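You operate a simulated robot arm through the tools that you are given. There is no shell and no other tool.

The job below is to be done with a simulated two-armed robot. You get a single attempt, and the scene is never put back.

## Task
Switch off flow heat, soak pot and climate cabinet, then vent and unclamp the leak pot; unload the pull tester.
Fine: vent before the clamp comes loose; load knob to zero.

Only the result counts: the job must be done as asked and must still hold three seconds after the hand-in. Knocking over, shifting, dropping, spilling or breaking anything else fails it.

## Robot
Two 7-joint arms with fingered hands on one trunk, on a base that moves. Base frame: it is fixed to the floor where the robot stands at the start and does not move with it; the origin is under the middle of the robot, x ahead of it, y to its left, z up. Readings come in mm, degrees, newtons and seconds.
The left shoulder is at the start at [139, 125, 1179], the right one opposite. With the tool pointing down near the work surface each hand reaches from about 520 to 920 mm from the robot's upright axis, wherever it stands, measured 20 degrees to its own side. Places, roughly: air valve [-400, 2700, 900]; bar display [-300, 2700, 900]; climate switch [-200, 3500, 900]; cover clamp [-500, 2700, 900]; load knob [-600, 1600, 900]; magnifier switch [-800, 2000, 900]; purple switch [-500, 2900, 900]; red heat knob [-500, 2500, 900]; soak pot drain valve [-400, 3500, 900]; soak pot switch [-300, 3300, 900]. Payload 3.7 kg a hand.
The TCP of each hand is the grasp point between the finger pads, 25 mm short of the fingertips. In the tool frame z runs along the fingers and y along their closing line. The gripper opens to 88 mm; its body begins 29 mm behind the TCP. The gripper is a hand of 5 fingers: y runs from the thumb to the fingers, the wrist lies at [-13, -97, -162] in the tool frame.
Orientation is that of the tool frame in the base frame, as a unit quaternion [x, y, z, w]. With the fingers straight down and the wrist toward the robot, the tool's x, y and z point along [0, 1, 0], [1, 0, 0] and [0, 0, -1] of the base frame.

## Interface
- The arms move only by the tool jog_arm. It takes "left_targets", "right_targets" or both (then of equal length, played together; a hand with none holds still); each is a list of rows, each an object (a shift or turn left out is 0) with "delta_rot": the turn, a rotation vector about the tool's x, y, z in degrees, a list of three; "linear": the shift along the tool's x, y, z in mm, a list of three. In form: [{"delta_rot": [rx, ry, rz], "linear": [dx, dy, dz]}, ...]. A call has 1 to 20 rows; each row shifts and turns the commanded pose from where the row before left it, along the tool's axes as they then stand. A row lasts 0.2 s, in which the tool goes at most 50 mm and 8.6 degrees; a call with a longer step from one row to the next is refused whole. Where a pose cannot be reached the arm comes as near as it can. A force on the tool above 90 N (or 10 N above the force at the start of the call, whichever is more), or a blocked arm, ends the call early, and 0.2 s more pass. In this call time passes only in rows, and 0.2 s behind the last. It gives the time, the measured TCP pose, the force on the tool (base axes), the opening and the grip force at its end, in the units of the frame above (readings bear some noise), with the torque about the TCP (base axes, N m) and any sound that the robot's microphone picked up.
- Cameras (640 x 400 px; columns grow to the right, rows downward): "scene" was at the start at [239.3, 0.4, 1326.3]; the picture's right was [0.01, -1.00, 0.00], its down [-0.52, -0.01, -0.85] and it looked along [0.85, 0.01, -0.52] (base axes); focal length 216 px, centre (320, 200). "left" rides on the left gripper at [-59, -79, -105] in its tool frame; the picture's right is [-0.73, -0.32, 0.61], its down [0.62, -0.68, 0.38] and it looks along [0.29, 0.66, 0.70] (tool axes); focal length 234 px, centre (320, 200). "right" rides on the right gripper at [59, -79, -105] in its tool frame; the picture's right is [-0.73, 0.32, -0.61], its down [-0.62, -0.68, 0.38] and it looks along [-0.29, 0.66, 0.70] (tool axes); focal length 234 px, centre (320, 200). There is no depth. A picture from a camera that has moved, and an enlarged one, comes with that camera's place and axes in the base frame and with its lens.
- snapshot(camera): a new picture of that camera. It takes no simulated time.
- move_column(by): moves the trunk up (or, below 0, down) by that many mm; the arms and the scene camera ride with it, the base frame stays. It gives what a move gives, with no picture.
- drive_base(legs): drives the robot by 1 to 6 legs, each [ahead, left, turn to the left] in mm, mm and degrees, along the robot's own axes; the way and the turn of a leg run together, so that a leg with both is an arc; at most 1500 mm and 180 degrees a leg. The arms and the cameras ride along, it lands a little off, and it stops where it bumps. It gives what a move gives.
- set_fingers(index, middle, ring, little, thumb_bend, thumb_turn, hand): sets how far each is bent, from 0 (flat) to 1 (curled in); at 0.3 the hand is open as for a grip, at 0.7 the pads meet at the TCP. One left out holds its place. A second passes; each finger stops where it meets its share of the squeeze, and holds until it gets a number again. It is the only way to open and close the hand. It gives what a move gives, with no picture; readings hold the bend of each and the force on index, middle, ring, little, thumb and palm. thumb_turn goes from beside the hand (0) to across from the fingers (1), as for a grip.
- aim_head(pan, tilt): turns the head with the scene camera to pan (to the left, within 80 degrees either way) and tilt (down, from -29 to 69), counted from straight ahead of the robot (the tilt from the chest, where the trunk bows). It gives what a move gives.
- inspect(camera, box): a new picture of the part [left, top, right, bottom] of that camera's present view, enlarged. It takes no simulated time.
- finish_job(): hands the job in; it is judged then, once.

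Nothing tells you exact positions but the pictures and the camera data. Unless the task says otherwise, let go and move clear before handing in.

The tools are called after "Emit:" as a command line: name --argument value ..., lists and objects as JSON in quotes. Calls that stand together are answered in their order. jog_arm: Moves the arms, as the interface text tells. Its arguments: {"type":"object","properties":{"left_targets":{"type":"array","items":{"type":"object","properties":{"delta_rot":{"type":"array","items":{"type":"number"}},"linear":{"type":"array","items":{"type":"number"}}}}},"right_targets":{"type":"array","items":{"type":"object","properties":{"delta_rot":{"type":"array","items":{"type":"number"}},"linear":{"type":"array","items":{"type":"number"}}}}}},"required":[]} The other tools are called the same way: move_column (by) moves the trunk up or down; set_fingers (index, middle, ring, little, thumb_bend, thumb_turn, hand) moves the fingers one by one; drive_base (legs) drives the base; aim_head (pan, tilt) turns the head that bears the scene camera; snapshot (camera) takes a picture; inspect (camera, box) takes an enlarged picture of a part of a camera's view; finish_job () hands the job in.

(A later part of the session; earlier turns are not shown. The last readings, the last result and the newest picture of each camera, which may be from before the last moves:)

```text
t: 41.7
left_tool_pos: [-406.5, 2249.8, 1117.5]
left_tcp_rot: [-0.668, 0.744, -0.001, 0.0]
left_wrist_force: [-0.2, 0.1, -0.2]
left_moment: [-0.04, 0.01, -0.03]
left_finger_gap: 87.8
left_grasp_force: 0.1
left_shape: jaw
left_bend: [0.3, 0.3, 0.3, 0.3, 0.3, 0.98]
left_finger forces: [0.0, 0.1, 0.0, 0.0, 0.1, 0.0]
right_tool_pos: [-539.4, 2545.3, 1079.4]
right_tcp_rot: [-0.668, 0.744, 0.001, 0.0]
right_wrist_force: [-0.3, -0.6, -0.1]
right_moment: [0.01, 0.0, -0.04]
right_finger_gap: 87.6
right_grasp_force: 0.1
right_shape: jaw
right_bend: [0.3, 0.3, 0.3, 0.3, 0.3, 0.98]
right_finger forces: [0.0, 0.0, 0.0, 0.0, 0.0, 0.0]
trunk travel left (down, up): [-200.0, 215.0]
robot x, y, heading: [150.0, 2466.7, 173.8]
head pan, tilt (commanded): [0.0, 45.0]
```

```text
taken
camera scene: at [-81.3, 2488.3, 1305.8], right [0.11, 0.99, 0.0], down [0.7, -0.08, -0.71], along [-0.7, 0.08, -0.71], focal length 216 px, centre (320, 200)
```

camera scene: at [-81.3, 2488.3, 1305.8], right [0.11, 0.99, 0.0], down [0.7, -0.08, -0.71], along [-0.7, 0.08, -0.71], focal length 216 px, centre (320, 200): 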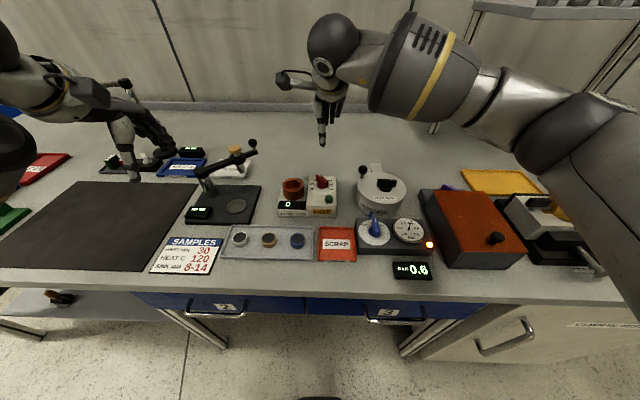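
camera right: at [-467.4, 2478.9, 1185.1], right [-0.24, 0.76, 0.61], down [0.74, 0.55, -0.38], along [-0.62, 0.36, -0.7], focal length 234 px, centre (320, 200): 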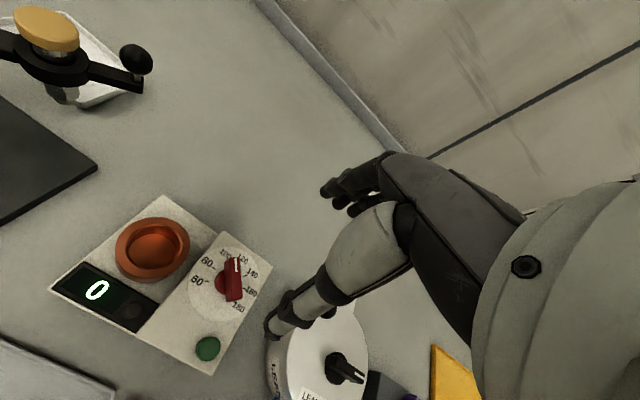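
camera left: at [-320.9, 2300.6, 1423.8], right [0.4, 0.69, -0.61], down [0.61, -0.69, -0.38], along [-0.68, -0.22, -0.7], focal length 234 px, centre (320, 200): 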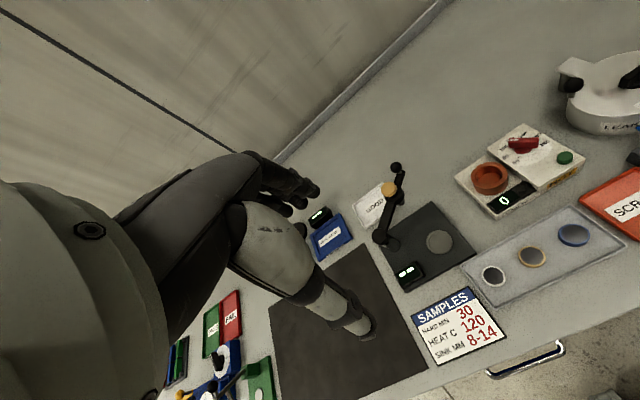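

Emit:
inspect --camera "right" --box '[170, 210, 290, 380]'

Emit:
inspect --camera "scene" --box '[270, 160, 350, 225]'

Emit:
inspect --camera "scene" --box '[340, 150, 450, 290]'

Emit:
inspect --camera "scene" --box '[270, 60, 370, 160]'

```text
2.35 times, centred on (230, 295) of right
camera zoom: at [-467.4, 2478.9, 1185.1], right [-0.24, 0.76, 0.61], down [0.74, 0.55, -0.38], along [-0.62, 0.36, -0.7], focal length 551 px, centre (532, -24)
```

zoom: 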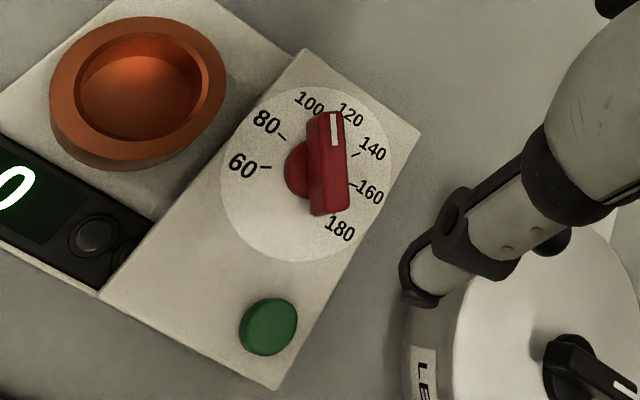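

```text
6.15 times, centred on (310, 192) of scene
camera zoom: at [-81.3, 2488.3, 1305.8], right [0.11, 0.99, 0.0], down [0.7, -0.08, -0.71], along [-0.7, 0.08, -0.71], focal length 1329 px, centre (382, 246)
```

zoom: 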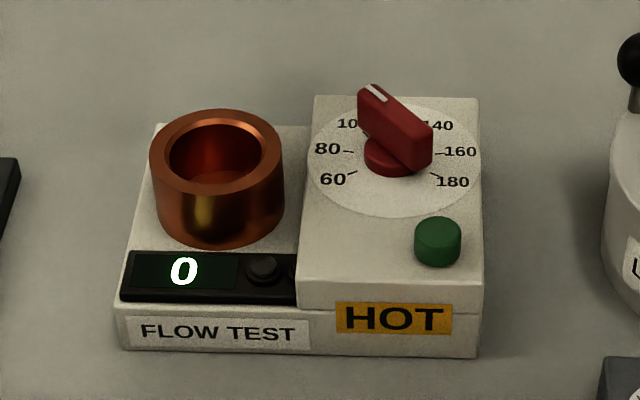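

```text
2.86 times, centred on (395, 220) of scene
camera zoom: at [-81.3, 2488.3, 1305.8], right [0.11, 0.99, 0.0], down [0.7, -0.08, -0.71], along [-0.7, 0.08, -0.71], focal length 617 px, centre (106, 143)
```

zoom: 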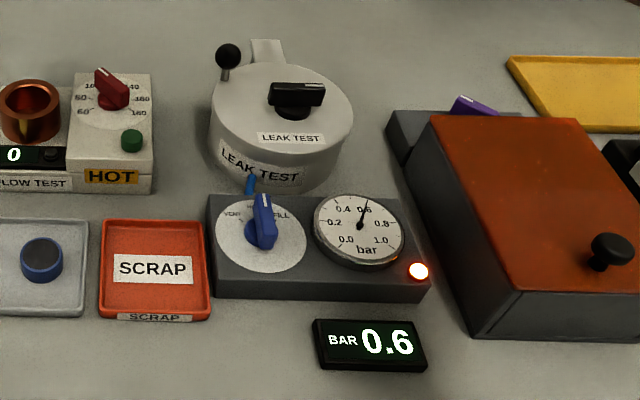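

```text
4.00 times, centred on (320, 110) of scene
camera zoom: at [-81.3, 2488.3, 1305.8], right [0.11, 0.99, 0.0], down [0.7, -0.08, -0.71], along [-0.7, 0.08, -0.71], focal length 864 px, centre (320, 560)
```

zoom: 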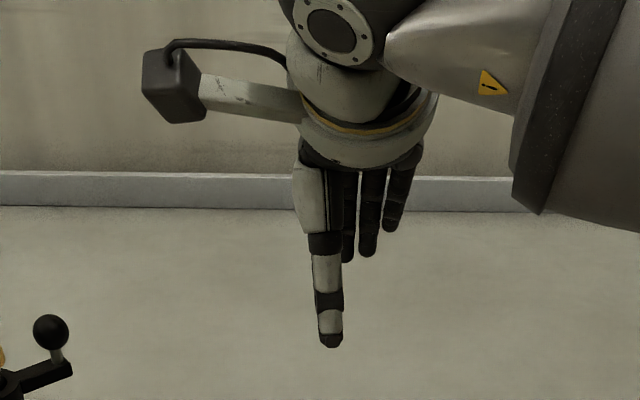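

I place the red heat knob at about (-540, 2548), top z≈915, on a plate at z≈879, pointing at the 100 mark. Before gripping I'll test in the air how the ring, little and middle fingers tuck away, and the yaw I need (about 53° clockwise).

Emit:
set_fingers --hand "right" --middle 1.0 --ring 1.0 --little 1.0

Emit:
inspect --camera "scene" --box '[270, 60, 370, 160]'

Emit:
snapshot --camera "right"

Emit:
snapshot --camera "left"

```text
t: 42.7
left_tool_pos: [-406.3, 2250.0, 1118.6]
left_tcp_rot: [-0.668, 0.744, 0.001, 0.0]
left_wrist_force: [-0.2, -0.3, -0.4]
left_moment: [0.01, -0.05, 0.0]
left_finger_gap: 88.0
left_grasp_force: 0.2
left_shape: jaw
left_bend: [0.3, 0.3, 0.3, 0.3, 0.3, 0.98]
left_finger forces: [0.0, 0.0, 0.0, 0.0, 0.0, 0.0]
right_tool_pos: [-538.1, 2546.1, 1080.1]
right_tcp_rot: [-0.668, 0.744, 0.0, -0.001]
right_wrist_force: [-0.2, 1.1, -0.8]
right_moment: [-0.01, 0.01, -0.01]
right_finger_gap: 84.3
right_grasp_force: 0.1
right_shape: fingers
right_bend: [0.3, 1.0, 1.0, 1.0, 0.3, 0.98]
right_finger forces: [0.1, 0.0, 0.1, 0.0, 0.1, 0.0]
trunk travel left (down, up): [-200.0, 215.0]
robot x, y, heading: [153.1, 2460.5, 173.5]
head pan, tilt (commanded): [0.0, 45.0]
```

```text
4.00 times, centred on (320, 110) of scene
camera zoom: at [-80.6, 2489.1, 1306.0], right [0.11, 0.99, 0.0], down [0.7, -0.08, -0.71], along [-0.7, 0.08, -0.71], focal length 864 px, centre (320, 560)
```

zoom: 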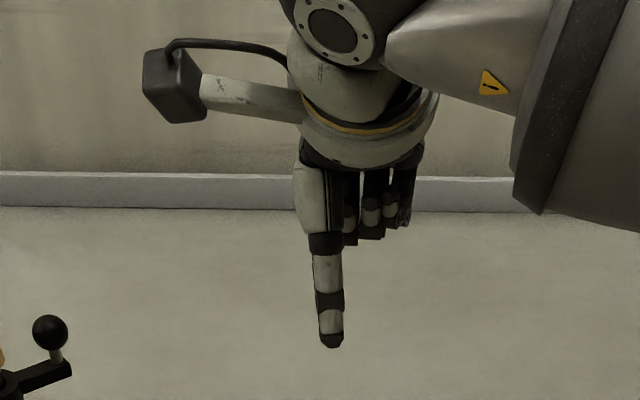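

```text
taken
camera right: at [-466.4, 2480.0, 1185.6], right [-0.24, 0.76, 0.61], down [0.74, 0.55, -0.38], along [-0.62, 0.36, -0.7], focal length 234 px, centre (320, 200)
```

right: 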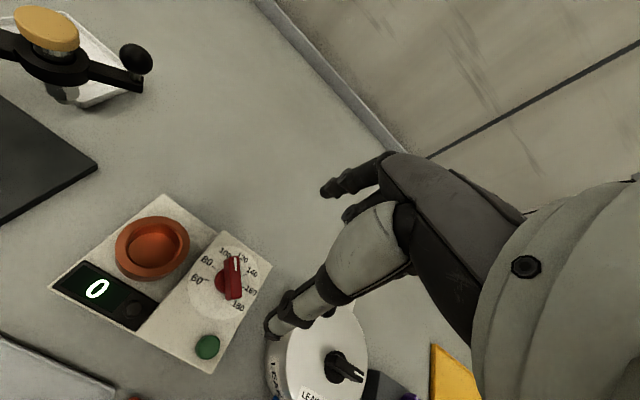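

```text
taken
camera left: at [-320.9, 2300.6, 1223.8], right [0.4, 0.69, -0.61], down [0.61, -0.69, -0.38], along [-0.68, -0.22, -0.7], focal length 234 px, centre (320, 200)
```

left: 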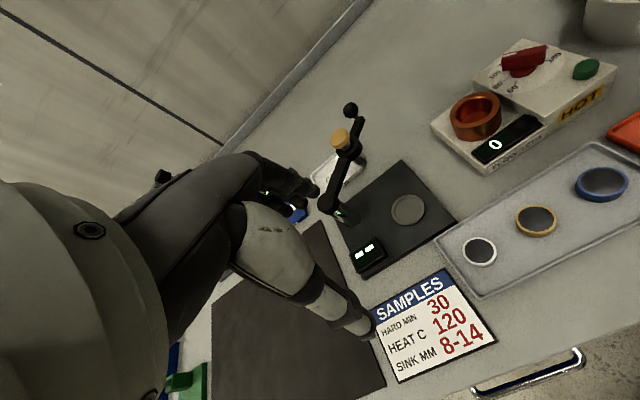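

Emit:
set_fingers --hand "right" --index 0.5 --thumb_bend 0.5

Emit:
jog_arm --right_targets '[{"delta_rot": [0, 0, 7.6]}, {"delta_rot": [0, 0, 7.6]}, {"delta_rot": [0, 0, 7.6]}, {"delta_rot": [0, 0, 7.6]}, {"delta_rot": [0, 0, 7.6]}, {"delta_rot": [0, 0, 7.6]}, {"delta_rot": [0, 0, 7.6]}]'

Emit:
snapshot --camera "right"

Emit:
snapshot --camera "scene"

```text
t: 43.7
left_tool_pos: [-405.6, 2249.4, 1119.3]
left_tcp_rot: [-0.668, 0.744, 0.0, -0.001]
left_wrist_force: [-0.1, 0.3, -0.3]
left_moment: [0.02, -0.02, 0.0]
left_finger_gap: 87.8
left_grasp_force: 0.0
left_shape: jaw
left_bend: [0.3, 0.3, 0.3, 0.3, 0.3, 0.98]
left_finger forces: [0.0, 0.0, 0.1, 0.0, 0.0, 0.1]
right_tool_pos: [-538.3, 2544.7, 1080.8]
right_tcp_rot: [-0.668, 0.744, 0.0, 0.001]
right_wrist_force: [0.3, -0.8, -0.3]
right_moment: [0.01, 0.01, 0.0]
right_finger_gap: 42.2
right_grasp_force: 0.1
right_shape: fingers
right_bend: [0.5, 1.0, 1.0, 1.0, 0.5, 0.98]
right_finger forces: [0.0, 0.1, 0.0, 0.1, 0.1, 0.1]
trunk travel left (down, up): [-200.0, 215.0]
robot x, y, heading: [152.2, 2466.0, 173.8]
head pan, tilt (commanded): [0.0, 45.0]
```

```text
t: 45.3
left_tool_pos: [-405.2, 2250.5, 1117.6]
left_tcp_rot: [-0.668, 0.744, 0.0, 0.0]
left_wrist_force: [-1.5, 0.1, 0.6]
left_moment: [0.0, -0.01, 0.0]
left_finger_gap: 87.6
left_grasp_force: 0.1
left_shape: jaw
left_bend: [0.3, 0.3, 0.3, 0.3, 0.3, 0.98]
left_finger forces: [0.0, 0.0, 0.0, 0.0, 0.1, 0.0]
right_tool_pos: [-536.8, 2545.1, 1080.1]
right_tcp_rot: [-0.262, 0.965, 0.0, 0.0]
right_wrist_force: [0.2, -0.3, 0.9]
right_moment: [0.01, -0.03, -0.01]
right_finger_gap: 42.1
right_grasp_force: 0.0
right_shape: fingers
right_bend: [0.5, 1.0, 1.0, 1.0, 0.5, 0.98]
right_finger forces: [0.0, 0.0, 0.1, 0.1, 0.0, 0.0]
trunk travel left (down, up): [-200.0, 215.0]
robot x, y, heading: [151.6, 2464.7, 173.6]
head pan, tilt (commanded): [0.0, 45.0]
```

```text
taken
camera right: at [-548.7, 2449.1, 1185.1], right [0.46, 0.65, 0.61], down [0.88, -0.27, -0.38], along [-0.08, 0.71, -0.7], focal length 234 px, centre (320, 200)
```

right: 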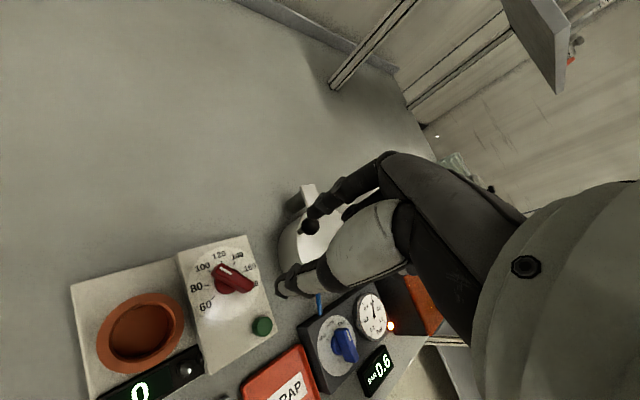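

```text
taken
camera scene: at [-80.7, 2488.7, 1306.0], right [0.11, 0.99, 0.0], down [0.7, -0.08, -0.71], along [-0.7, 0.08, -0.71], focal length 216 px, centre (320, 200)
```

scene: 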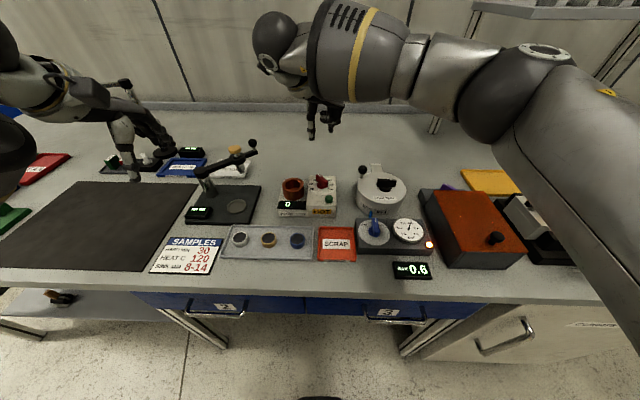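

Emit:
inspect --camera "right" --box '[170, 220, 290, 360]'

Emit:
inspect --camera "scene" --box '[280, 80, 360, 200]'

```text
2.86 times, centred on (230, 290) of right
camera zoom: at [-548.7, 2449.1, 1185.1], right [0.46, 0.65, 0.61], down [0.88, -0.27, -0.38], along [-0.08, 0.71, -0.7], focal length 669 px, centre (577, -57)
```

zoom: 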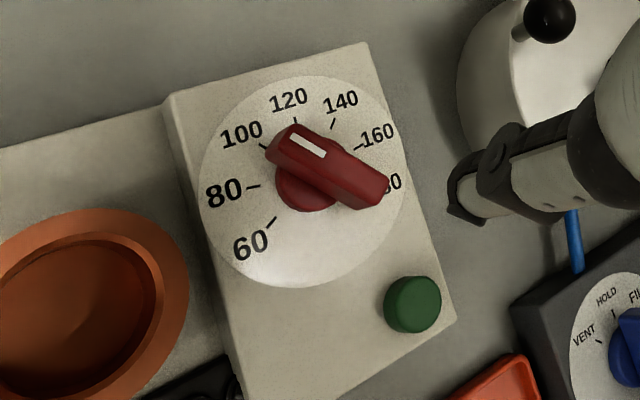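

```text
3.33 times, centred on (320, 140) of scene
camera zoom: at [-80.7, 2488.7, 1306.0], right [0.11, 0.99, 0.0], down [0.7, -0.08, -0.71], along [-0.7, 0.08, -0.71], focal length 720 px, centre (320, 400)
```

zoom: 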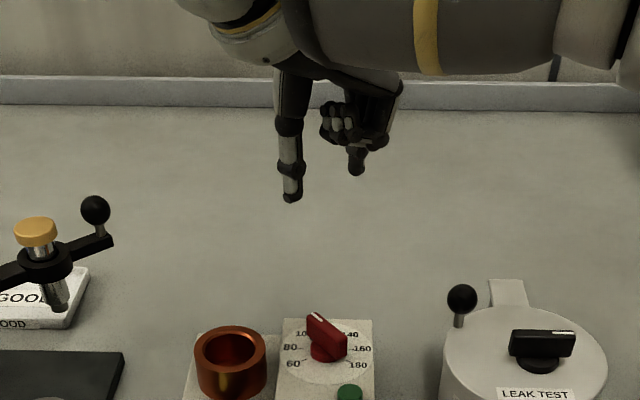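

The bar is centred near (-537, 2547) at 212°, and the hand is now perpendicular to it (φ≈120°). I'll descend with thumb and index straddling the bar.

Emit:
jog_arm --right_targets '[{"linear": [-1, 1.7, 35]}, {"linear": [0, 0, 35]}, {"linear": [0, 0, 35]}, {"linear": [0, 0, 30]}, {"linear": [0, 0, 18]}]'

Emit:
inspect --camera "right" --box '[220, 150, 440, 350]'

Emit:
inspect --camera "scene" --box '[260, 130, 360, 220]'

```text
t: 46.5
left_tool_pos: [-405.2, 2249.3, 1119.3]
left_tcp_rot: [-0.668, 0.744, -0.001, 0.001]
left_wrist_force: [0.5, 0.1, 0.1]
left_moment: [0.04, -0.01, 0.0]
left_finger_gap: 87.6
left_grasp_force: 0.0
left_shape: jaw
left_bend: [0.3, 0.3, 0.3, 0.3, 0.3, 0.98]
left_finger forces: [0.0, 0.0, 0.0, 0.0, 0.1, 0.0]
right_tool_pos: [-537.6, 2549.1, 927.8]
right_tcp_rot: [-0.264, 0.965, 0.0, 0.0]
right_wrist_force: [0.4, 0.6, 0.7]
right_moment: [0.04, 0.02, 0.01]
right_finger_gap: 42.1
right_grasp_force: 0.4
right_shape: fingers
right_bend: [0.5, 1.0, 1.0, 1.0, 0.5, 0.98]
right_finger forces: [1.0, 0.1, 0.0, 0.0, 0.0, 0.0]
trunk travel left (down, up): [-200.0, 215.0]
robot x, y, heading: [152.7, 2464.9, 173.6]
head pan, tilt (commanded): [0.0, 45.0]
```

```text
2.00 times, centred on (330, 250) of right
camera zoom: at [-548.9, 2451.5, 1033.2], right [0.46, 0.65, 0.61], down [0.88, -0.27, -0.38], along [-0.09, 0.71, -0.7], focal length 468 px, centre (300, 100)
```

zoom: 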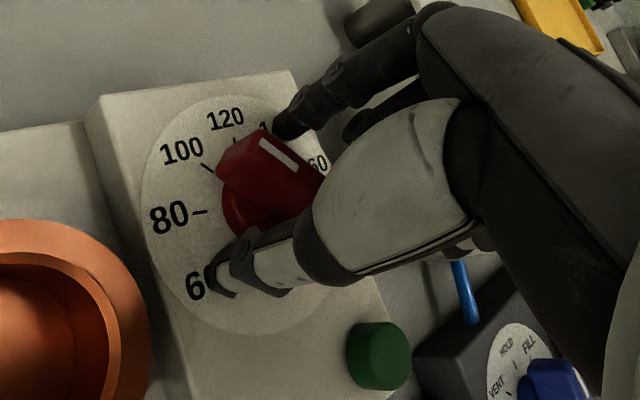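

```text
4.44 times, centred on (310, 175) of scene
camera zoom: at [-80.2, 2489.0, 1306.2], right [0.11, 0.99, 0.0], down [0.7, -0.08, -0.71], along [-0.7, 0.08, -0.71], focal length 960 px, centre (364, 311)
```

zoom: 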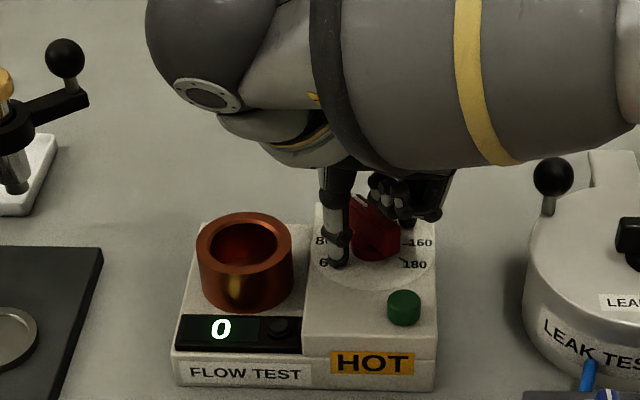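

Emit:
inspect --camera "right" --box '[250, 190, 350, 300]'

Emit:
inspect --camera "scene" --box '[290, 160, 340, 195]'

Emit:
snapshot --camera "left"

```text
3.64 times, centred on (300, 245) of right
camera zoom: at [-548.9, 2451.5, 1033.2], right [0.46, 0.65, 0.61], down [0.88, -0.27, -0.38], along [-0.09, 0.71, -0.7], focal length 852 px, centre (393, 36)
```

zoom: 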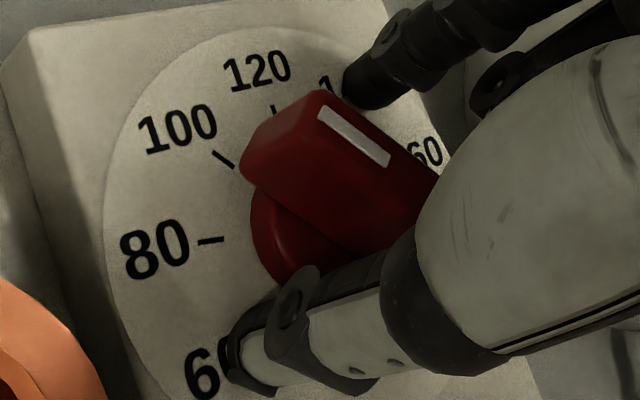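

```text
11.43 times, centred on (315, 178) of scene
camera zoom: at [-80.2, 2489.0, 1306.2], right [0.11, 0.99, 0.0], down [0.7, -0.08, -0.71], along [-0.7, 0.08, -0.71], focal length 2468 px, centre (377, 457)
```

zoom: 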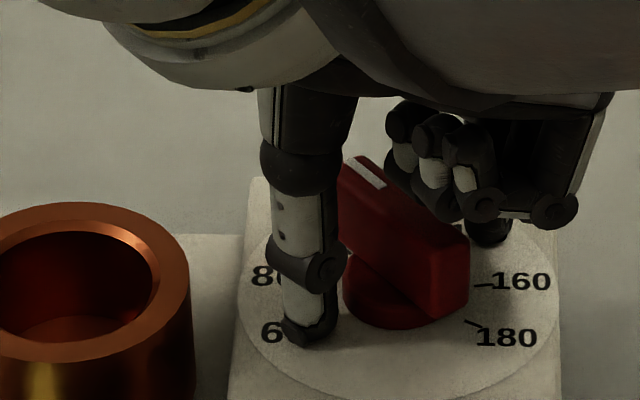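

```text
taken
camera left: at [-320.6, 2300.5, 1224.0], right [0.4, 0.69, -0.61], down [0.61, -0.69, -0.38], along [-0.68, -0.22, -0.7], focal length 234 px, centre (320, 200)
```

left: 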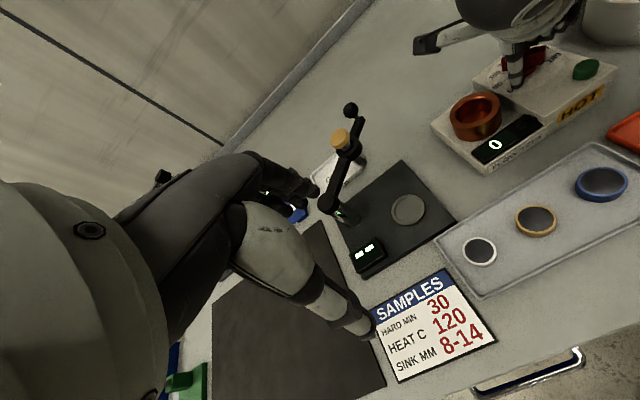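

Emit:
jog_arm --right_targets '[{"linear": [0, 0, 0]}]'

```text
t: 46.9
left_tool_pos: [-405.4, 2250.4, 1119.5]
left_tcp_rot: [-0.668, 0.744, 0.0, -0.001]
left_wrist_force: [0.3, -0.4, -1.0]
left_moment: [0.01, 0.01, -0.02]
left_finger_gap: 87.6
left_grasp_force: 0.1
left_shape: jaw
left_bend: [0.3, 0.3, 0.3, 0.3, 0.3, 0.98]
left_finger forces: [0.0, 0.1, 0.0, 0.1, 0.1, 0.1]
right_tool_pos: [-539.7, 2548.8, 927.6]
right_tcp_rot: [-0.264, 0.964, 0.001, 0.001]
right_wrist_force: [0.0, 0.0, 1.7]
right_moment: [0.06, 0.09, -0.01]
right_finger_gap: 41.9
right_grasp_force: 0.9
right_shape: fingers
right_bend: [0.5, 1.0, 1.0, 1.0, 0.5, 0.98]
right_finger forces: [2.0, 0.0, 0.0, 0.0, 0.0, 0.0]
trunk travel left (down, up): [-200.0, 215.0]
robot x, y, heading: [154.0, 2468.9, 173.9]
head pan, tilt (commanded): [0.0, 45.0]
```

Emit:
jog_arm --right_targets '[{"linear": [0, 0, -4]}, {"linear": [2, -4, 0]}]'

Emit:
set_fingers --hand "right" --index 0.6 --thumb_bend 0.6

Emit:
inspect --camera "right" --box '[250, 190, 350, 300]'

Emit:
inspect --camera "scene" --box '[290, 160, 340, 195]'

```text
t: 47.5
left_tool_pos: [-405.0, 2250.2, 1118.8]
left_tcp_rot: [-0.668, 0.744, 0.0, 0.0]
left_wrist_force: [-0.4, 0.6, -0.4]
left_moment: [0.02, 0.02, 0.01]
left_finger_gap: 87.7
left_grasp_force: 0.1
left_shape: jaw
left_bend: [0.3, 0.3, 0.3, 0.3, 0.3, 0.98]
left_finger forces: [0.0, 0.0, 0.0, 0.0, 0.0, 0.0]
right_tool_pos: [-538.1, 2542.9, 930.9]
right_tcp_rot: [-0.264, 0.964, 0.0, 0.0]
right_wrist_force: [0.0, -0.2, -0.7]
right_moment: [-0.01, 0.01, 0.0]
right_finger_gap: 42.0
right_grasp_force: 0.0
right_shape: fingers
right_bend: [0.5, 1.0, 1.0, 1.0, 0.5, 0.98]
right_finger forces: [0.1, 0.0, 0.0, 0.0, 0.1, 0.0]
trunk travel left (down, up): [-200.0, 215.0]
robot x, y, heading: [148.9, 2465.0, 173.5]
head pan, tilt (commanded): [0.0, 45.0]
```

```text
t: 48.5
left_tool_pos: [-404.8, 2250.5, 1118.7]
left_tcp_rot: [-0.668, 0.744, 0.0, 0.0]
left_wrist_force: [-0.3, -0.4, 0.0]
left_moment: [0.0, -0.01, 0.0]
left_finger_gap: 87.7
left_grasp_force: 0.1
left_shape: jaw
left_bend: [0.3, 0.3, 0.3, 0.3, 0.3, 0.98]
left_finger forces: [0.0, 0.0, 0.0, 0.0, 0.0, 0.1]
right_tool_pos: [-539.7, 2545.0, 931.0]
right_tcp_rot: [-0.264, 0.965, 0.0, 0.0]
right_wrist_force: [-0.3, 0.8, -0.7]
right_moment: [0.03, 0.01, -0.01]
right_finger_gap: 21.1
right_grasp_force: 0.4
right_shape: fingers
right_bend: [0.59, 1.0, 1.0, 1.0, 0.6, 0.98]
right_finger forces: [0.3, 0.0, 0.0, 0.0, 0.1, 0.0]
trunk travel left (down, up): [-200.0, 215.0]
robot x, y, heading: [153.6, 2464.3, 173.7]
head pan, tilt (commanded): [0.0, 45.0]
```

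```text
3.64 times, centred on (300, 245) of right
camera zoom: at [-548.7, 2447.2, 1036.3], right [0.46, 0.65, 0.61], down [0.88, -0.27, -0.38], along [-0.08, 0.71, -0.7], focal length 852 px, centre (393, 36)
```

zoom: 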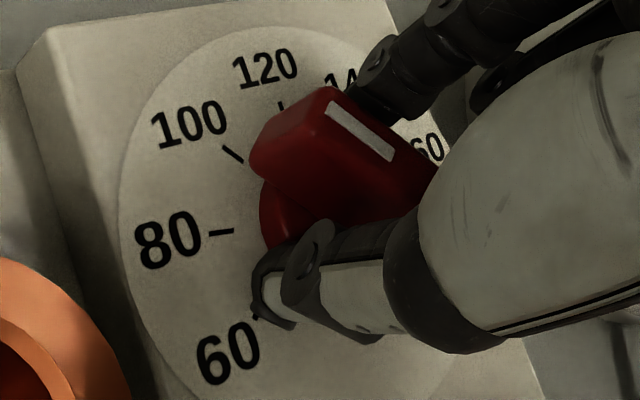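

```text
11.43 times, centred on (315, 178) of scene
camera zoom: at [-80.6, 2489.1, 1306.0], right [0.11, 0.99, 0.0], down [0.7, -0.08, -0.71], along [-0.7, 0.08, -0.71], focal length 2468 px, centre (377, 457)
```

zoom: 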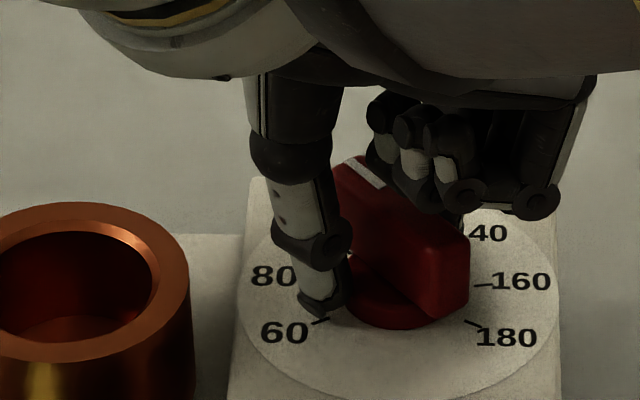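

Emit:
set_fingers --hand "right" --index 0.75 --thumb_bend 0.75

Emit:
inspect --camera "right" --box '[250, 190, 350, 300]'

Emit:
inspect --camera "scene" --box '[290, 160, 340, 195]'

```text
t: 49.5
left_tool_pos: [-404.3, 2249.5, 1119.3]
left_tcp_rot: [-0.668, 0.744, 0.0, 0.0]
left_wrist_force: [0.5, 0.5, 0.3]
left_moment: [-0.02, -0.03, 0.01]
left_finger_gap: 87.7
left_grasp_force: 0.0
left_shape: jaw
left_bend: [0.3, 0.3, 0.3, 0.3, 0.3, 0.98]
left_finger forces: [0.0, 0.0, 0.0, 0.1, 0.1, 0.0]
right_tool_pos: [-538.7, 2544.0, 932.3]
right_tcp_rot: [-0.264, 0.965, 0.0, -0.001]
right_wrist_force: [-3.9, 1.1, 7.2]
right_moment: [-0.04, 0.13, 0.03]
right_finger_gap: 7.3
right_grasp_force: 11.4
right_shape: fingers
right_bend: [0.72, 1.0, 1.0, 1.0, 0.69, 0.97]
right_finger forces: [10.8, 0.0, 0.1, 0.0, 12.2, 0.0]
trunk travel left (down, up): [-200.0, 215.0]
robot x, y, heading: [152.0, 2460.5, 173.8]
head pan, tilt (commanded): [0.0, 45.0]
```

```text
3.64 times, centred on (300, 245) of right
camera zoom: at [-548.6, 2447.1, 1037.5], right [0.46, 0.65, 0.61], down [0.88, -0.27, -0.38], along [-0.09, 0.71, -0.7], focal length 852 px, centre (393, 36)
```

zoom: 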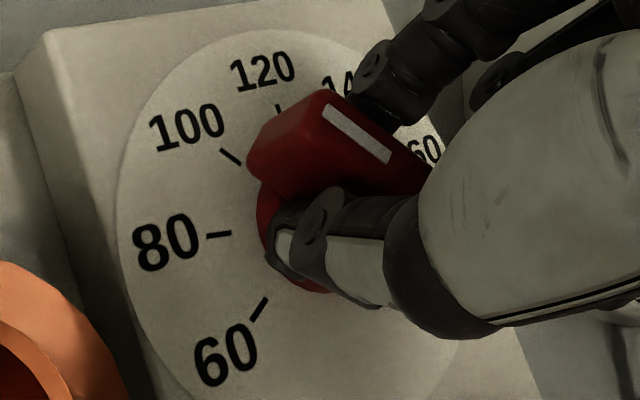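

```text
11.43 times, centred on (315, 178) of scene
camera zoom: at [-80.1, 2489.0, 1306.2], right [0.11, 0.99, 0.0], down [0.7, -0.08, -0.71], along [-0.7, 0.08, -0.71], focal length 2468 px, centre (377, 457)
```

zoom: 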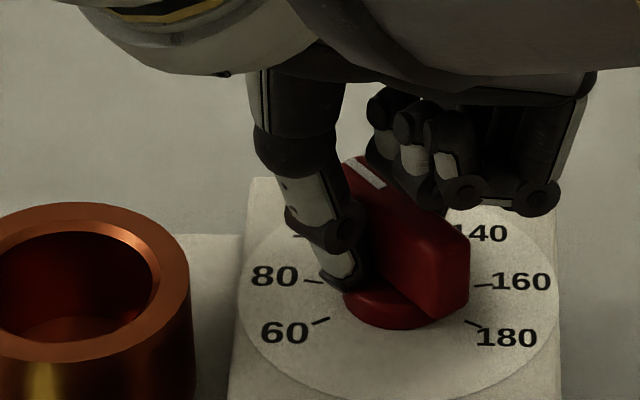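

The pinch on the red bar holds (≈11 N). I'll turn it counter-clockwise (toward 60 and below) in small steps and watch.

Emit:
jog_arm --right_targets '[{"delta_rot": [0, 0, -7]}, {"delta_rot": [0, 0, -7]}, {"delta_rot": [0, 0, -7]}, {"delta_rot": [0, 0, -7]}]'

Emit:
inspect --camera "scene" --box '[290, 160, 340, 195]'

```text
t: 50.5
left_tool_pos: [-404.9, 2251.2, 1119.5]
left_tcp_rot: [-0.668, 0.744, 0.001, 0.0]
left_wrist_force: [1.6, -0.1, 0.1]
left_moment: [-0.01, 0.06, -0.01]
left_finger_gap: 87.8
left_grasp_force: 0.0
left_shape: jaw
left_bend: [0.3, 0.3, 0.3, 0.3, 0.3, 0.98]
left_finger forces: [0.1, 0.0, 0.0, 0.0, 0.1, 0.1]
right_tool_pos: [-538.5, 2544.3, 932.2]
right_tcp_rot: [-0.49, 0.872, 0.001, 0.0]
right_wrist_force: [-0.9, 4.1, 10.8]
right_moment: [0.03, 0.04, -0.08]
right_finger_gap: 7.7
right_grasp_force: 12.9
right_shape: fingers
right_bend: [0.73, 1.0, 1.0, 1.0, 0.69, 0.96]
right_finger forces: [13.1, 0.1, 0.0, 0.0, 13.2, 0.0]
trunk travel left (down, up): [-200.0, 215.0]
robot x, y, heading: [153.1, 2464.4, 173.8]
head pan, tilt (commanded): [0.0, 45.0]
```

```text
11.43 times, centred on (315, 178) of scene
camera zoom: at [-79.6, 2489.4, 1306.3], right [0.11, 0.99, 0.0], down [0.7, -0.08, -0.71], along [-0.7, 0.08, -0.71], focal length 2468 px, centre (377, 457)
```

zoom: 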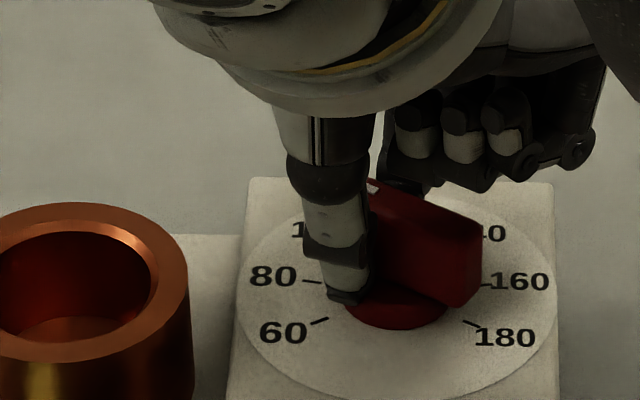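

Emit:
jog_arm --right_targets '[{"delta_rot": [0, 0, -7]}, {"delta_rot": [0, 0, -7]}, {"delta_rot": [0, 0, -7]}, {"delta_rot": [0, 0, -7]}]'

Emit:
inspect --camera "scene" --box '[290, 160, 340, 195]'

Emit:
inspect --camera "right" --box '[230, 150, 390, 320]'

```text
t: 51.5
left_tool_pos: [-404.7, 2250.7, 1119.3]
left_tcp_rot: [-0.668, 0.744, 0.0, 0.0]
left_wrist_force: [0.4, 0.4, -0.9]
left_moment: [-0.01, -0.04, -0.01]
left_finger_gap: 87.7
left_grasp_force: 0.2
left_shape: jaw
left_bend: [0.3, 0.3, 0.3, 0.3, 0.3, 0.98]
left_finger forces: [0.0, 0.0, 0.0, 0.1, 0.0, 0.0]
right_tool_pos: [-537.5, 2544.8, 932.2]
right_tcp_rot: [-0.686, 0.727, 0.0, -0.001]
right_wrist_force: [-3.3, 4.7, 10.5]
right_moment: [0.02, 0.09, -0.06]
right_finger_gap: 7.4
right_grasp_force: 14.0
right_shape: fingers
right_bend: [0.73, 1.0, 1.0, 1.0, 0.69, 0.96]
right_finger forces: [15.2, 0.0, 0.0, 0.0, 12.9, 0.1]
trunk travel left (down, up): [-200.0, 215.0]
robot x, y, heading: [154.0, 2467.9, 173.7]
head pan, tilt (commanded): [0.0, 45.0]
```

```text
11.43 times, centred on (315, 178) of scene
camera zoom: at [-79.8, 2489.5, 1306.2], right [0.11, 0.99, 0.0], down [0.7, -0.08, -0.71], along [-0.7, 0.08, -0.71], focal length 2468 px, centre (377, 457)
```

zoom: 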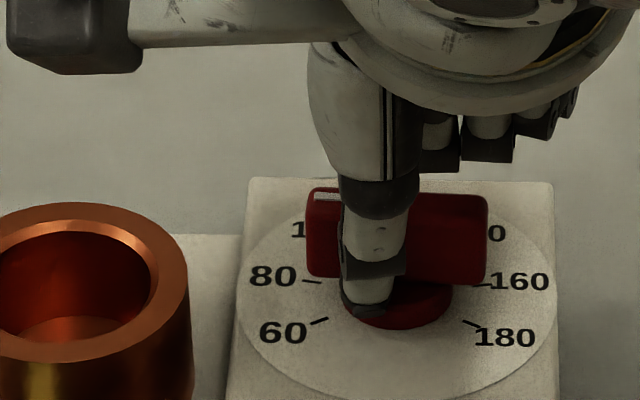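

```text
2.35 times, centred on (310, 235) of right
camera zoom: at [-462.2, 2482.2, 1037.3], right [-0.28, 0.74, 0.61], down [0.71, 0.58, -0.39], along [-0.64, 0.33, -0.7], focal length 551 px, centre (344, 118)
```

zoom: 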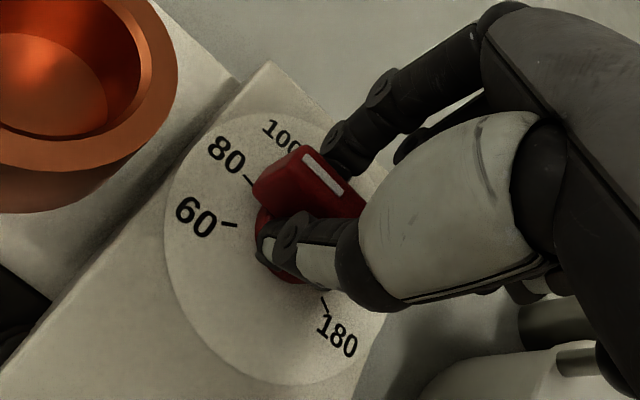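

Emit:
jog_arm --right_targets '[{"delta_rot": [0, 0, -7]}, {"delta_rot": [0, 0, -7]}, {"delta_rot": [0, 0, -7]}, {"delta_rot": [0, 0, -7]}]'

Emit:
inspect --camera "scene" --box '[290, 160, 340, 195]'

Emit:
inspect --camera "right" --box '[230, 150, 390, 320]'

```text
t: 52.5
left_tool_pos: [-405.1, 2250.7, 1118.4]
left_tcp_rot: [-0.667, 0.745, 0.0, 0.0]
left_wrist_force: [-0.9, -0.4, 0.0]
left_moment: [0.05, 0.01, -0.04]
left_finger_gap: 87.6
left_grasp_force: 0.0
left_shape: jaw
left_bend: [0.3, 0.3, 0.3, 0.3, 0.3, 0.98]
left_finger forces: [0.0, 0.1, 0.1, 0.0, 0.0, 0.0]
right_tool_pos: [-537.8, 2543.3, 932.3]
right_tcp_rot: [0.843, -0.539, 0.0, 0.001]
right_wrist_force: [-2.0, 0.1, 12.2]
right_moment: [-0.07, 0.0, -0.07]
right_finger_gap: 6.8
right_grasp_force: 12.5
right_shape: fingers
right_bend: [0.73, 1.0, 1.0, 1.0, 0.7, 0.96]
right_finger forces: [11.8, 0.0, 0.0, 0.0, 13.2, 0.1]
trunk travel left (down, up): [-200.0, 215.0]
robot x, y, heading: [149.5, 2463.9, 173.8]
head pan, tilt (commanded): [0.0, 45.0]
```

```text
11.43 times, centred on (315, 178) of scene
camera zoom: at [-79.7, 2489.0, 1306.2], right [0.11, 0.99, 0.0], down [0.7, -0.08, -0.71], along [-0.7, 0.08, -0.71], focal length 2468 px, centre (377, 457)
```

zoom: 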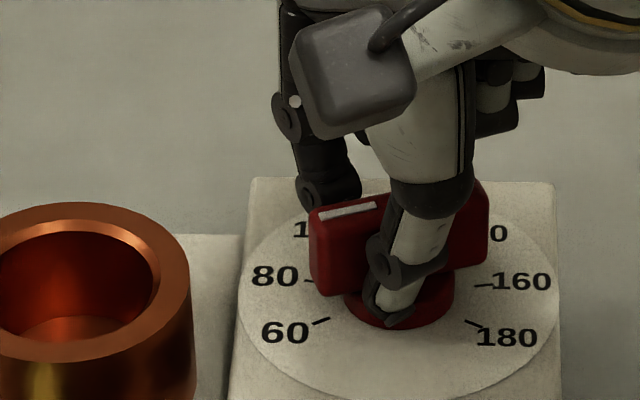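

```text
2.35 times, centred on (310, 235) of right
camera zoom: at [-441.0, 2523.9, 1037.1], right [-0.6, 0.53, 0.61], down [0.36, 0.85, -0.39], along [-0.72, -0.01, -0.7], focal length 551 px, centre (344, 118)
```

zoom: 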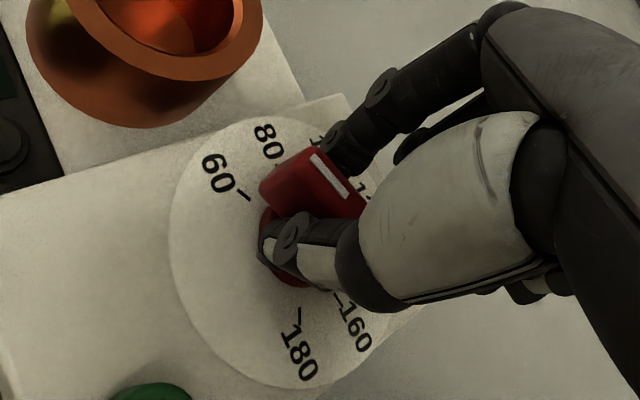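

Emit:
jog_arm --right_targets '[{"delta_rot": [0, 0, -7]}, {"delta_rot": [0, 0, -7]}, {"delta_rot": [0, 0, -7]}, {"delta_rot": [0, 0, -7]}]'

Emit:
inspect --camera "scene" --box '[290, 160, 340, 195]'

Emit:
inspect --camera "right" --box '[230, 150, 390, 320]'

```text
t: 53.5
left_tool_pos: [-405.9, 2249.3, 1119.5]
left_tcp_rot: [-0.667, 0.745, 0.0, 0.0]
left_wrist_force: [-0.5, -1.1, -1.1]
left_moment: [0.01, -0.01, -0.03]
left_finger_gap: 87.5
left_grasp_force: 0.0
left_shape: jaw
left_bend: [0.3, 0.3, 0.3, 0.3, 0.3, 0.98]
left_finger forces: [0.1, 0.0, 0.1, 0.0, 0.1, 0.1]
right_tool_pos: [-537.2, 2544.1, 932.9]
right_tcp_rot: [0.914, -0.406, -0.001, 0.001]
right_wrist_force: [-3.0, -2.8, 10.9]
right_moment: [-0.1, -0.03, -0.13]
right_finger_gap: 7.1
right_grasp_force: 12.9
right_shape: fingers
right_bend: [0.73, 1.0, 1.0, 1.0, 0.7, 0.95]
right_finger forces: [14.5, 0.1, 0.0, 0.0, 11.5, 0.0]
right hand out of reach, approached as far as the arm can: row 3, 4
trunk travel left (down, up): [-200.0, 215.0]
robot x, y, heading: [150.1, 2466.1, 174.0]
head pan, tilt (commanded): [0.0, 45.0]
```

```text
11.43 times, centred on (315, 178) of scene
camera zoom: at [-79.9, 2488.6, 1306.2], right [0.11, 0.99, 0.0], down [0.7, -0.08, -0.71], along [-0.7, 0.08, -0.71], focal length 2468 px, centre (377, 457)
```

zoom: 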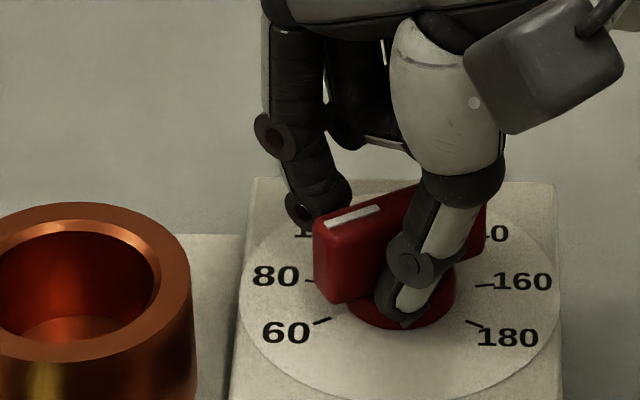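

```text
2.35 times, centred on (310, 235) of right
camera zoom: at [-440.0, 2554.0, 1036.9], right [-0.73, 0.32, 0.61], down [0.09, 0.92, -0.38], along [-0.68, -0.23, -0.7], focal length 551 px, centre (344, 118)
```

zoom: 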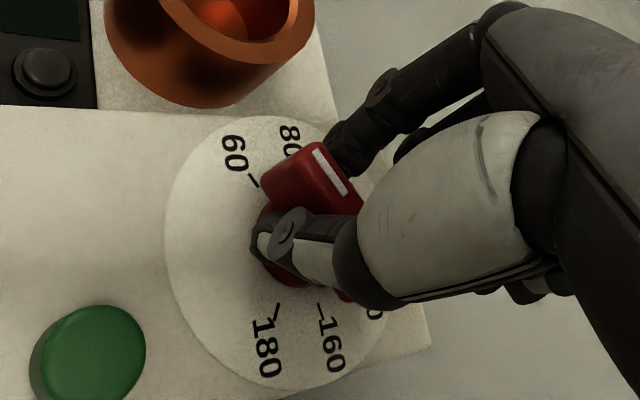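

Emit:
set_fingers --hand "right" --index 0.5 --thumb_bend 0.5

Emit:
inspect --camera "right" --box '[200, 150, 390, 340]'

Emit:
inspect --camera "scene" --box '[285, 165, 345, 220]'

```text
t: 54.5
left_tool_pos: [-405.6, 2249.6, 1118.9]
left_tcp_rot: [-0.667, 0.745, 0.0, 0.0]
left_wrist_force: [0.3, -0.2, -0.4]
left_moment: [-0.03, 0.0, -0.01]
left_finger_gap: 87.5
left_grasp_force: 0.2
left_shape: jaw
left_bend: [0.3, 0.3, 0.3, 0.3, 0.3, 0.98]
left_finger forces: [0.0, 0.1, 0.1, 0.1, 0.1, 0.1]
right_tool_pos: [-538.8, 2544.7, 929.5]
right_tcp_rot: [0.914, -0.405, 0.001, -0.001]
right_wrist_force: [0.0, 0.1, -0.3]
right_moment: [-0.01, 0.0, 0.02]
right_finger_gap: 41.2
right_grasp_force: 0.0
right_shape: fingers
right_bend: [0.5, 1.0, 1.0, 1.0, 0.5, 0.97]
right_finger forces: [0.0, 0.0, 0.0, 0.1, 0.0, 0.0]
trunk travel left (down, up): [-200.0, 215.0]
robot x, y, heading: [154.3, 2466.2, 173.6]
head pan, tilt (commanded): [0.0, 45.0]
```

```text
2.11 times, centred on (295, 245) of right
camera zoom: at [-440.4, 2554.5, 1036.0], right [-0.73, 0.32, 0.61], down [0.09, 0.92, -0.38], along [-0.68, -0.23, -0.7], focal length 493 px, centre (373, 105)
```

zoom: 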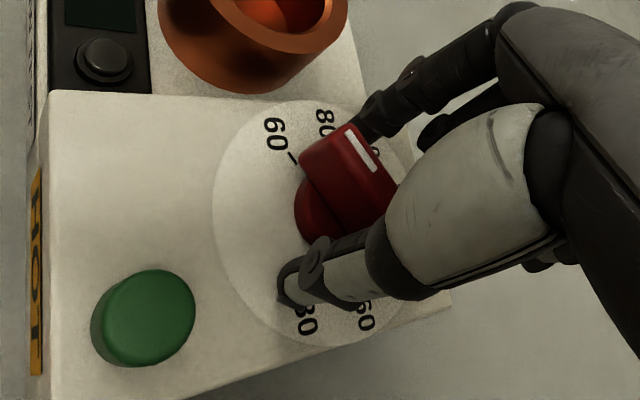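

```text
7.27 times, centred on (315, 192) of scene
camera zoom: at [-80.6, 2489.0, 1306.0], right [0.11, 0.99, 0.0], down [0.7, -0.08, -0.71], along [-0.7, 0.08, -0.71], focal length 1570 px, centre (356, 254)
```

zoom: 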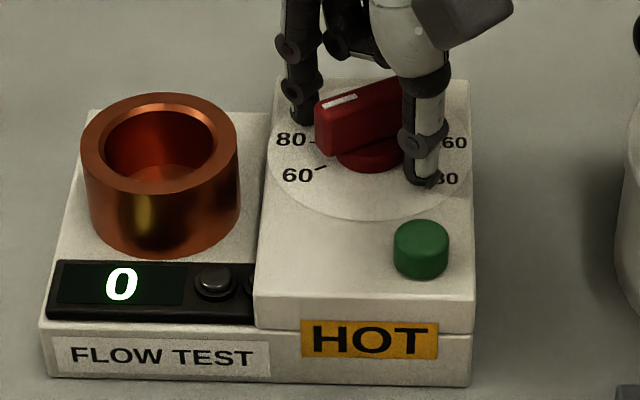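

I released the knob; I'll raise the hand straight up to see where the pointer ended.

Emit:
jog_arm --right_targets '[{"linear": [0, 0, -30]}, {"linear": [0, 0, -40]}, {"linear": [0, 0, -40]}]'

Emit:
inspect --camera "right" --box '[200, 200, 340, 340]'

Emit:
inspect --camera "scene" --box '[285, 165, 345, 220]'

Emit:
snapshot --camera "right"

```text
t: 55.3
left_tool_pos: [-404.3, 2249.6, 1120.0]
left_tcp_rot: [-0.668, 0.744, 0.0, 0.0]
left_wrist_force: [-0.2, 0.5, -0.5]
left_moment: [0.0, 0.0, 0.02]
left_finger_gap: 87.6
left_grasp_force: 0.1
left_shape: jaw
left_bend: [0.3, 0.3, 0.3, 0.3, 0.3, 0.98]
left_finger forces: [0.1, 0.0, 0.0, 0.0, 0.0, 0.0]
right_tool_pos: [-537.9, 2542.3, 1042.6]
right_tcp_rot: [0.914, -0.406, 0.0, 0.0]
right_wrist_force: [0.2, 0.4, 0.2]
right_moment: [-0.02, 0.0, -0.01]
right_finger_gap: 41.4
right_grasp_force: 0.1
right_shape: fingers
right_bend: [0.5, 1.0, 1.0, 1.0, 0.5, 0.97]
right_finger forces: [0.0, 0.0, 0.0, 0.1, 0.0, 0.0]
trunk travel left (down, up): [-200.0, 215.0]
robot x, y, heading: [151.0, 2462.2, 173.7]
head pan, tilt (commanded): [0.0, 45.0]
```

```text
2.86 times, centred on (270, 270) of right
camera zoom: at [-440.4, 2552.9, 1148.0], right [-0.73, 0.32, 0.61], down [0.09, 0.92, -0.38], along [-0.68, -0.23, -0.7], focal length 669 px, centre (463, 0)
```

zoom: 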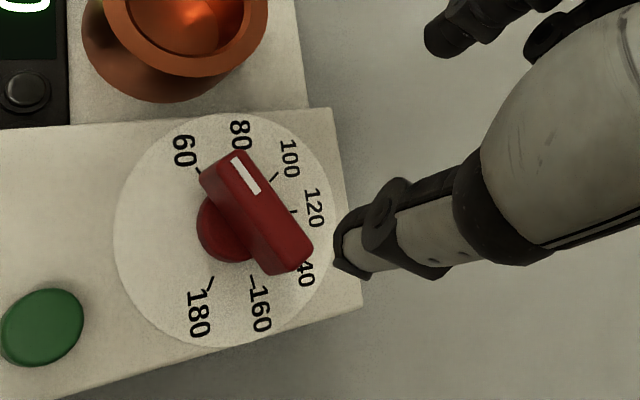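

```text
7.27 times, centred on (315, 192) of scene
camera zoom: at [-80.0, 2488.8, 1306.2], right [0.11, 0.99, 0.0], down [0.7, -0.08, -0.71], along [-0.7, 0.08, -0.71], focal length 1570 px, centre (356, 254)
```

zoom: 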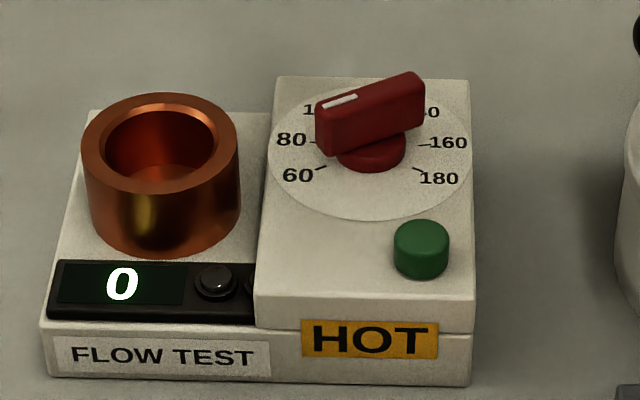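

```text
taken
camera right: at [-440.4, 2552.9, 1148.0], right [-0.73, 0.32, 0.61], down [0.09, 0.92, -0.38], along [-0.68, -0.23, -0.7], focal length 234 px, centre (320, 200)
```

right: 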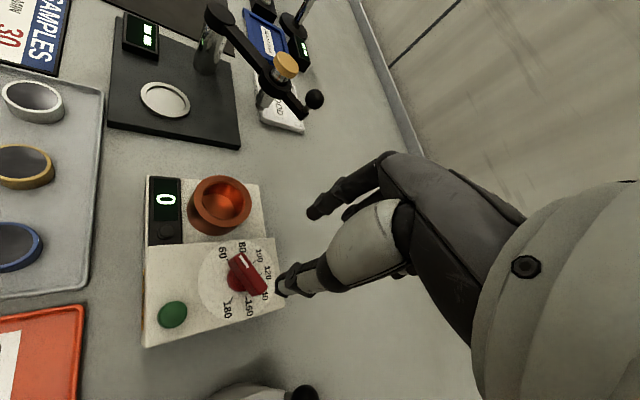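

The pointer is now slightly beyond the 60 mark, but the pinch slipped at the end, so I can't tell yet if it is at its stop. I'll re-grip nearer the pointer end for more torque and try to turn it further counter-clockwise.

Emit:
jog_arm --right_targets '[{"delta_rot": [0, 0, 7.7]}, {"delta_rot": [0, 0, 7.7]}, {"delta_rot": [0, 0, 7.7]}]'

Emit:
inspect --camera "right" --box '[200, 200, 340, 340]'

```text
t: 56.1
left_tool_pos: [-405.4, 2249.1, 1119.3]
left_tcp_rot: [-0.668, 0.744, 0.0, 0.001]
left_wrist_force: [-0.1, -0.1, -0.1]
left_moment: [0.01, 0.0, 0.0]
left_finger_gap: 87.8
left_grasp_force: 0.1
left_shape: jaw
left_bend: [0.3, 0.3, 0.3, 0.3, 0.3, 0.98]
left_finger forces: [0.0, 0.1, 0.1, 0.0, 0.0, 0.1]
right_tool_pos: [-537.5, 2544.0, 1042.1]
right_tcp_rot: [0.814, -0.581, 0.0, 0.0]
right_wrist_force: [-0.6, -0.2, 0.2]
right_moment: [-0.01, -0.01, -0.01]
right_finger_gap: 41.3
right_grasp_force: 0.1
right_shape: fingers
right_bend: [0.5, 1.0, 1.0, 1.0, 0.5, 0.97]
right_finger forces: [0.1, 0.0, 0.1, 0.1, 0.0, 0.1]
trunk travel left (down, up): [-200.0, 215.0]
robot x, y, heading: [154.6, 2464.6, 173.7]
head pan, tilt (commanded): [0.0, 45.0]
```

```text
2.86 times, centred on (270, 270) of right
camera zoom: at [-444.7, 2514.4, 1146.9], right [-0.54, 0.58, 0.61], down [0.44, 0.81, -0.38], along [-0.72, 0.06, -0.7], focal length 669 px, centre (463, 0)
```

zoom: 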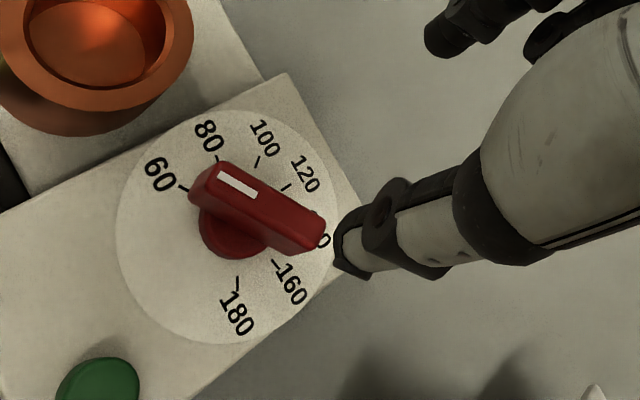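

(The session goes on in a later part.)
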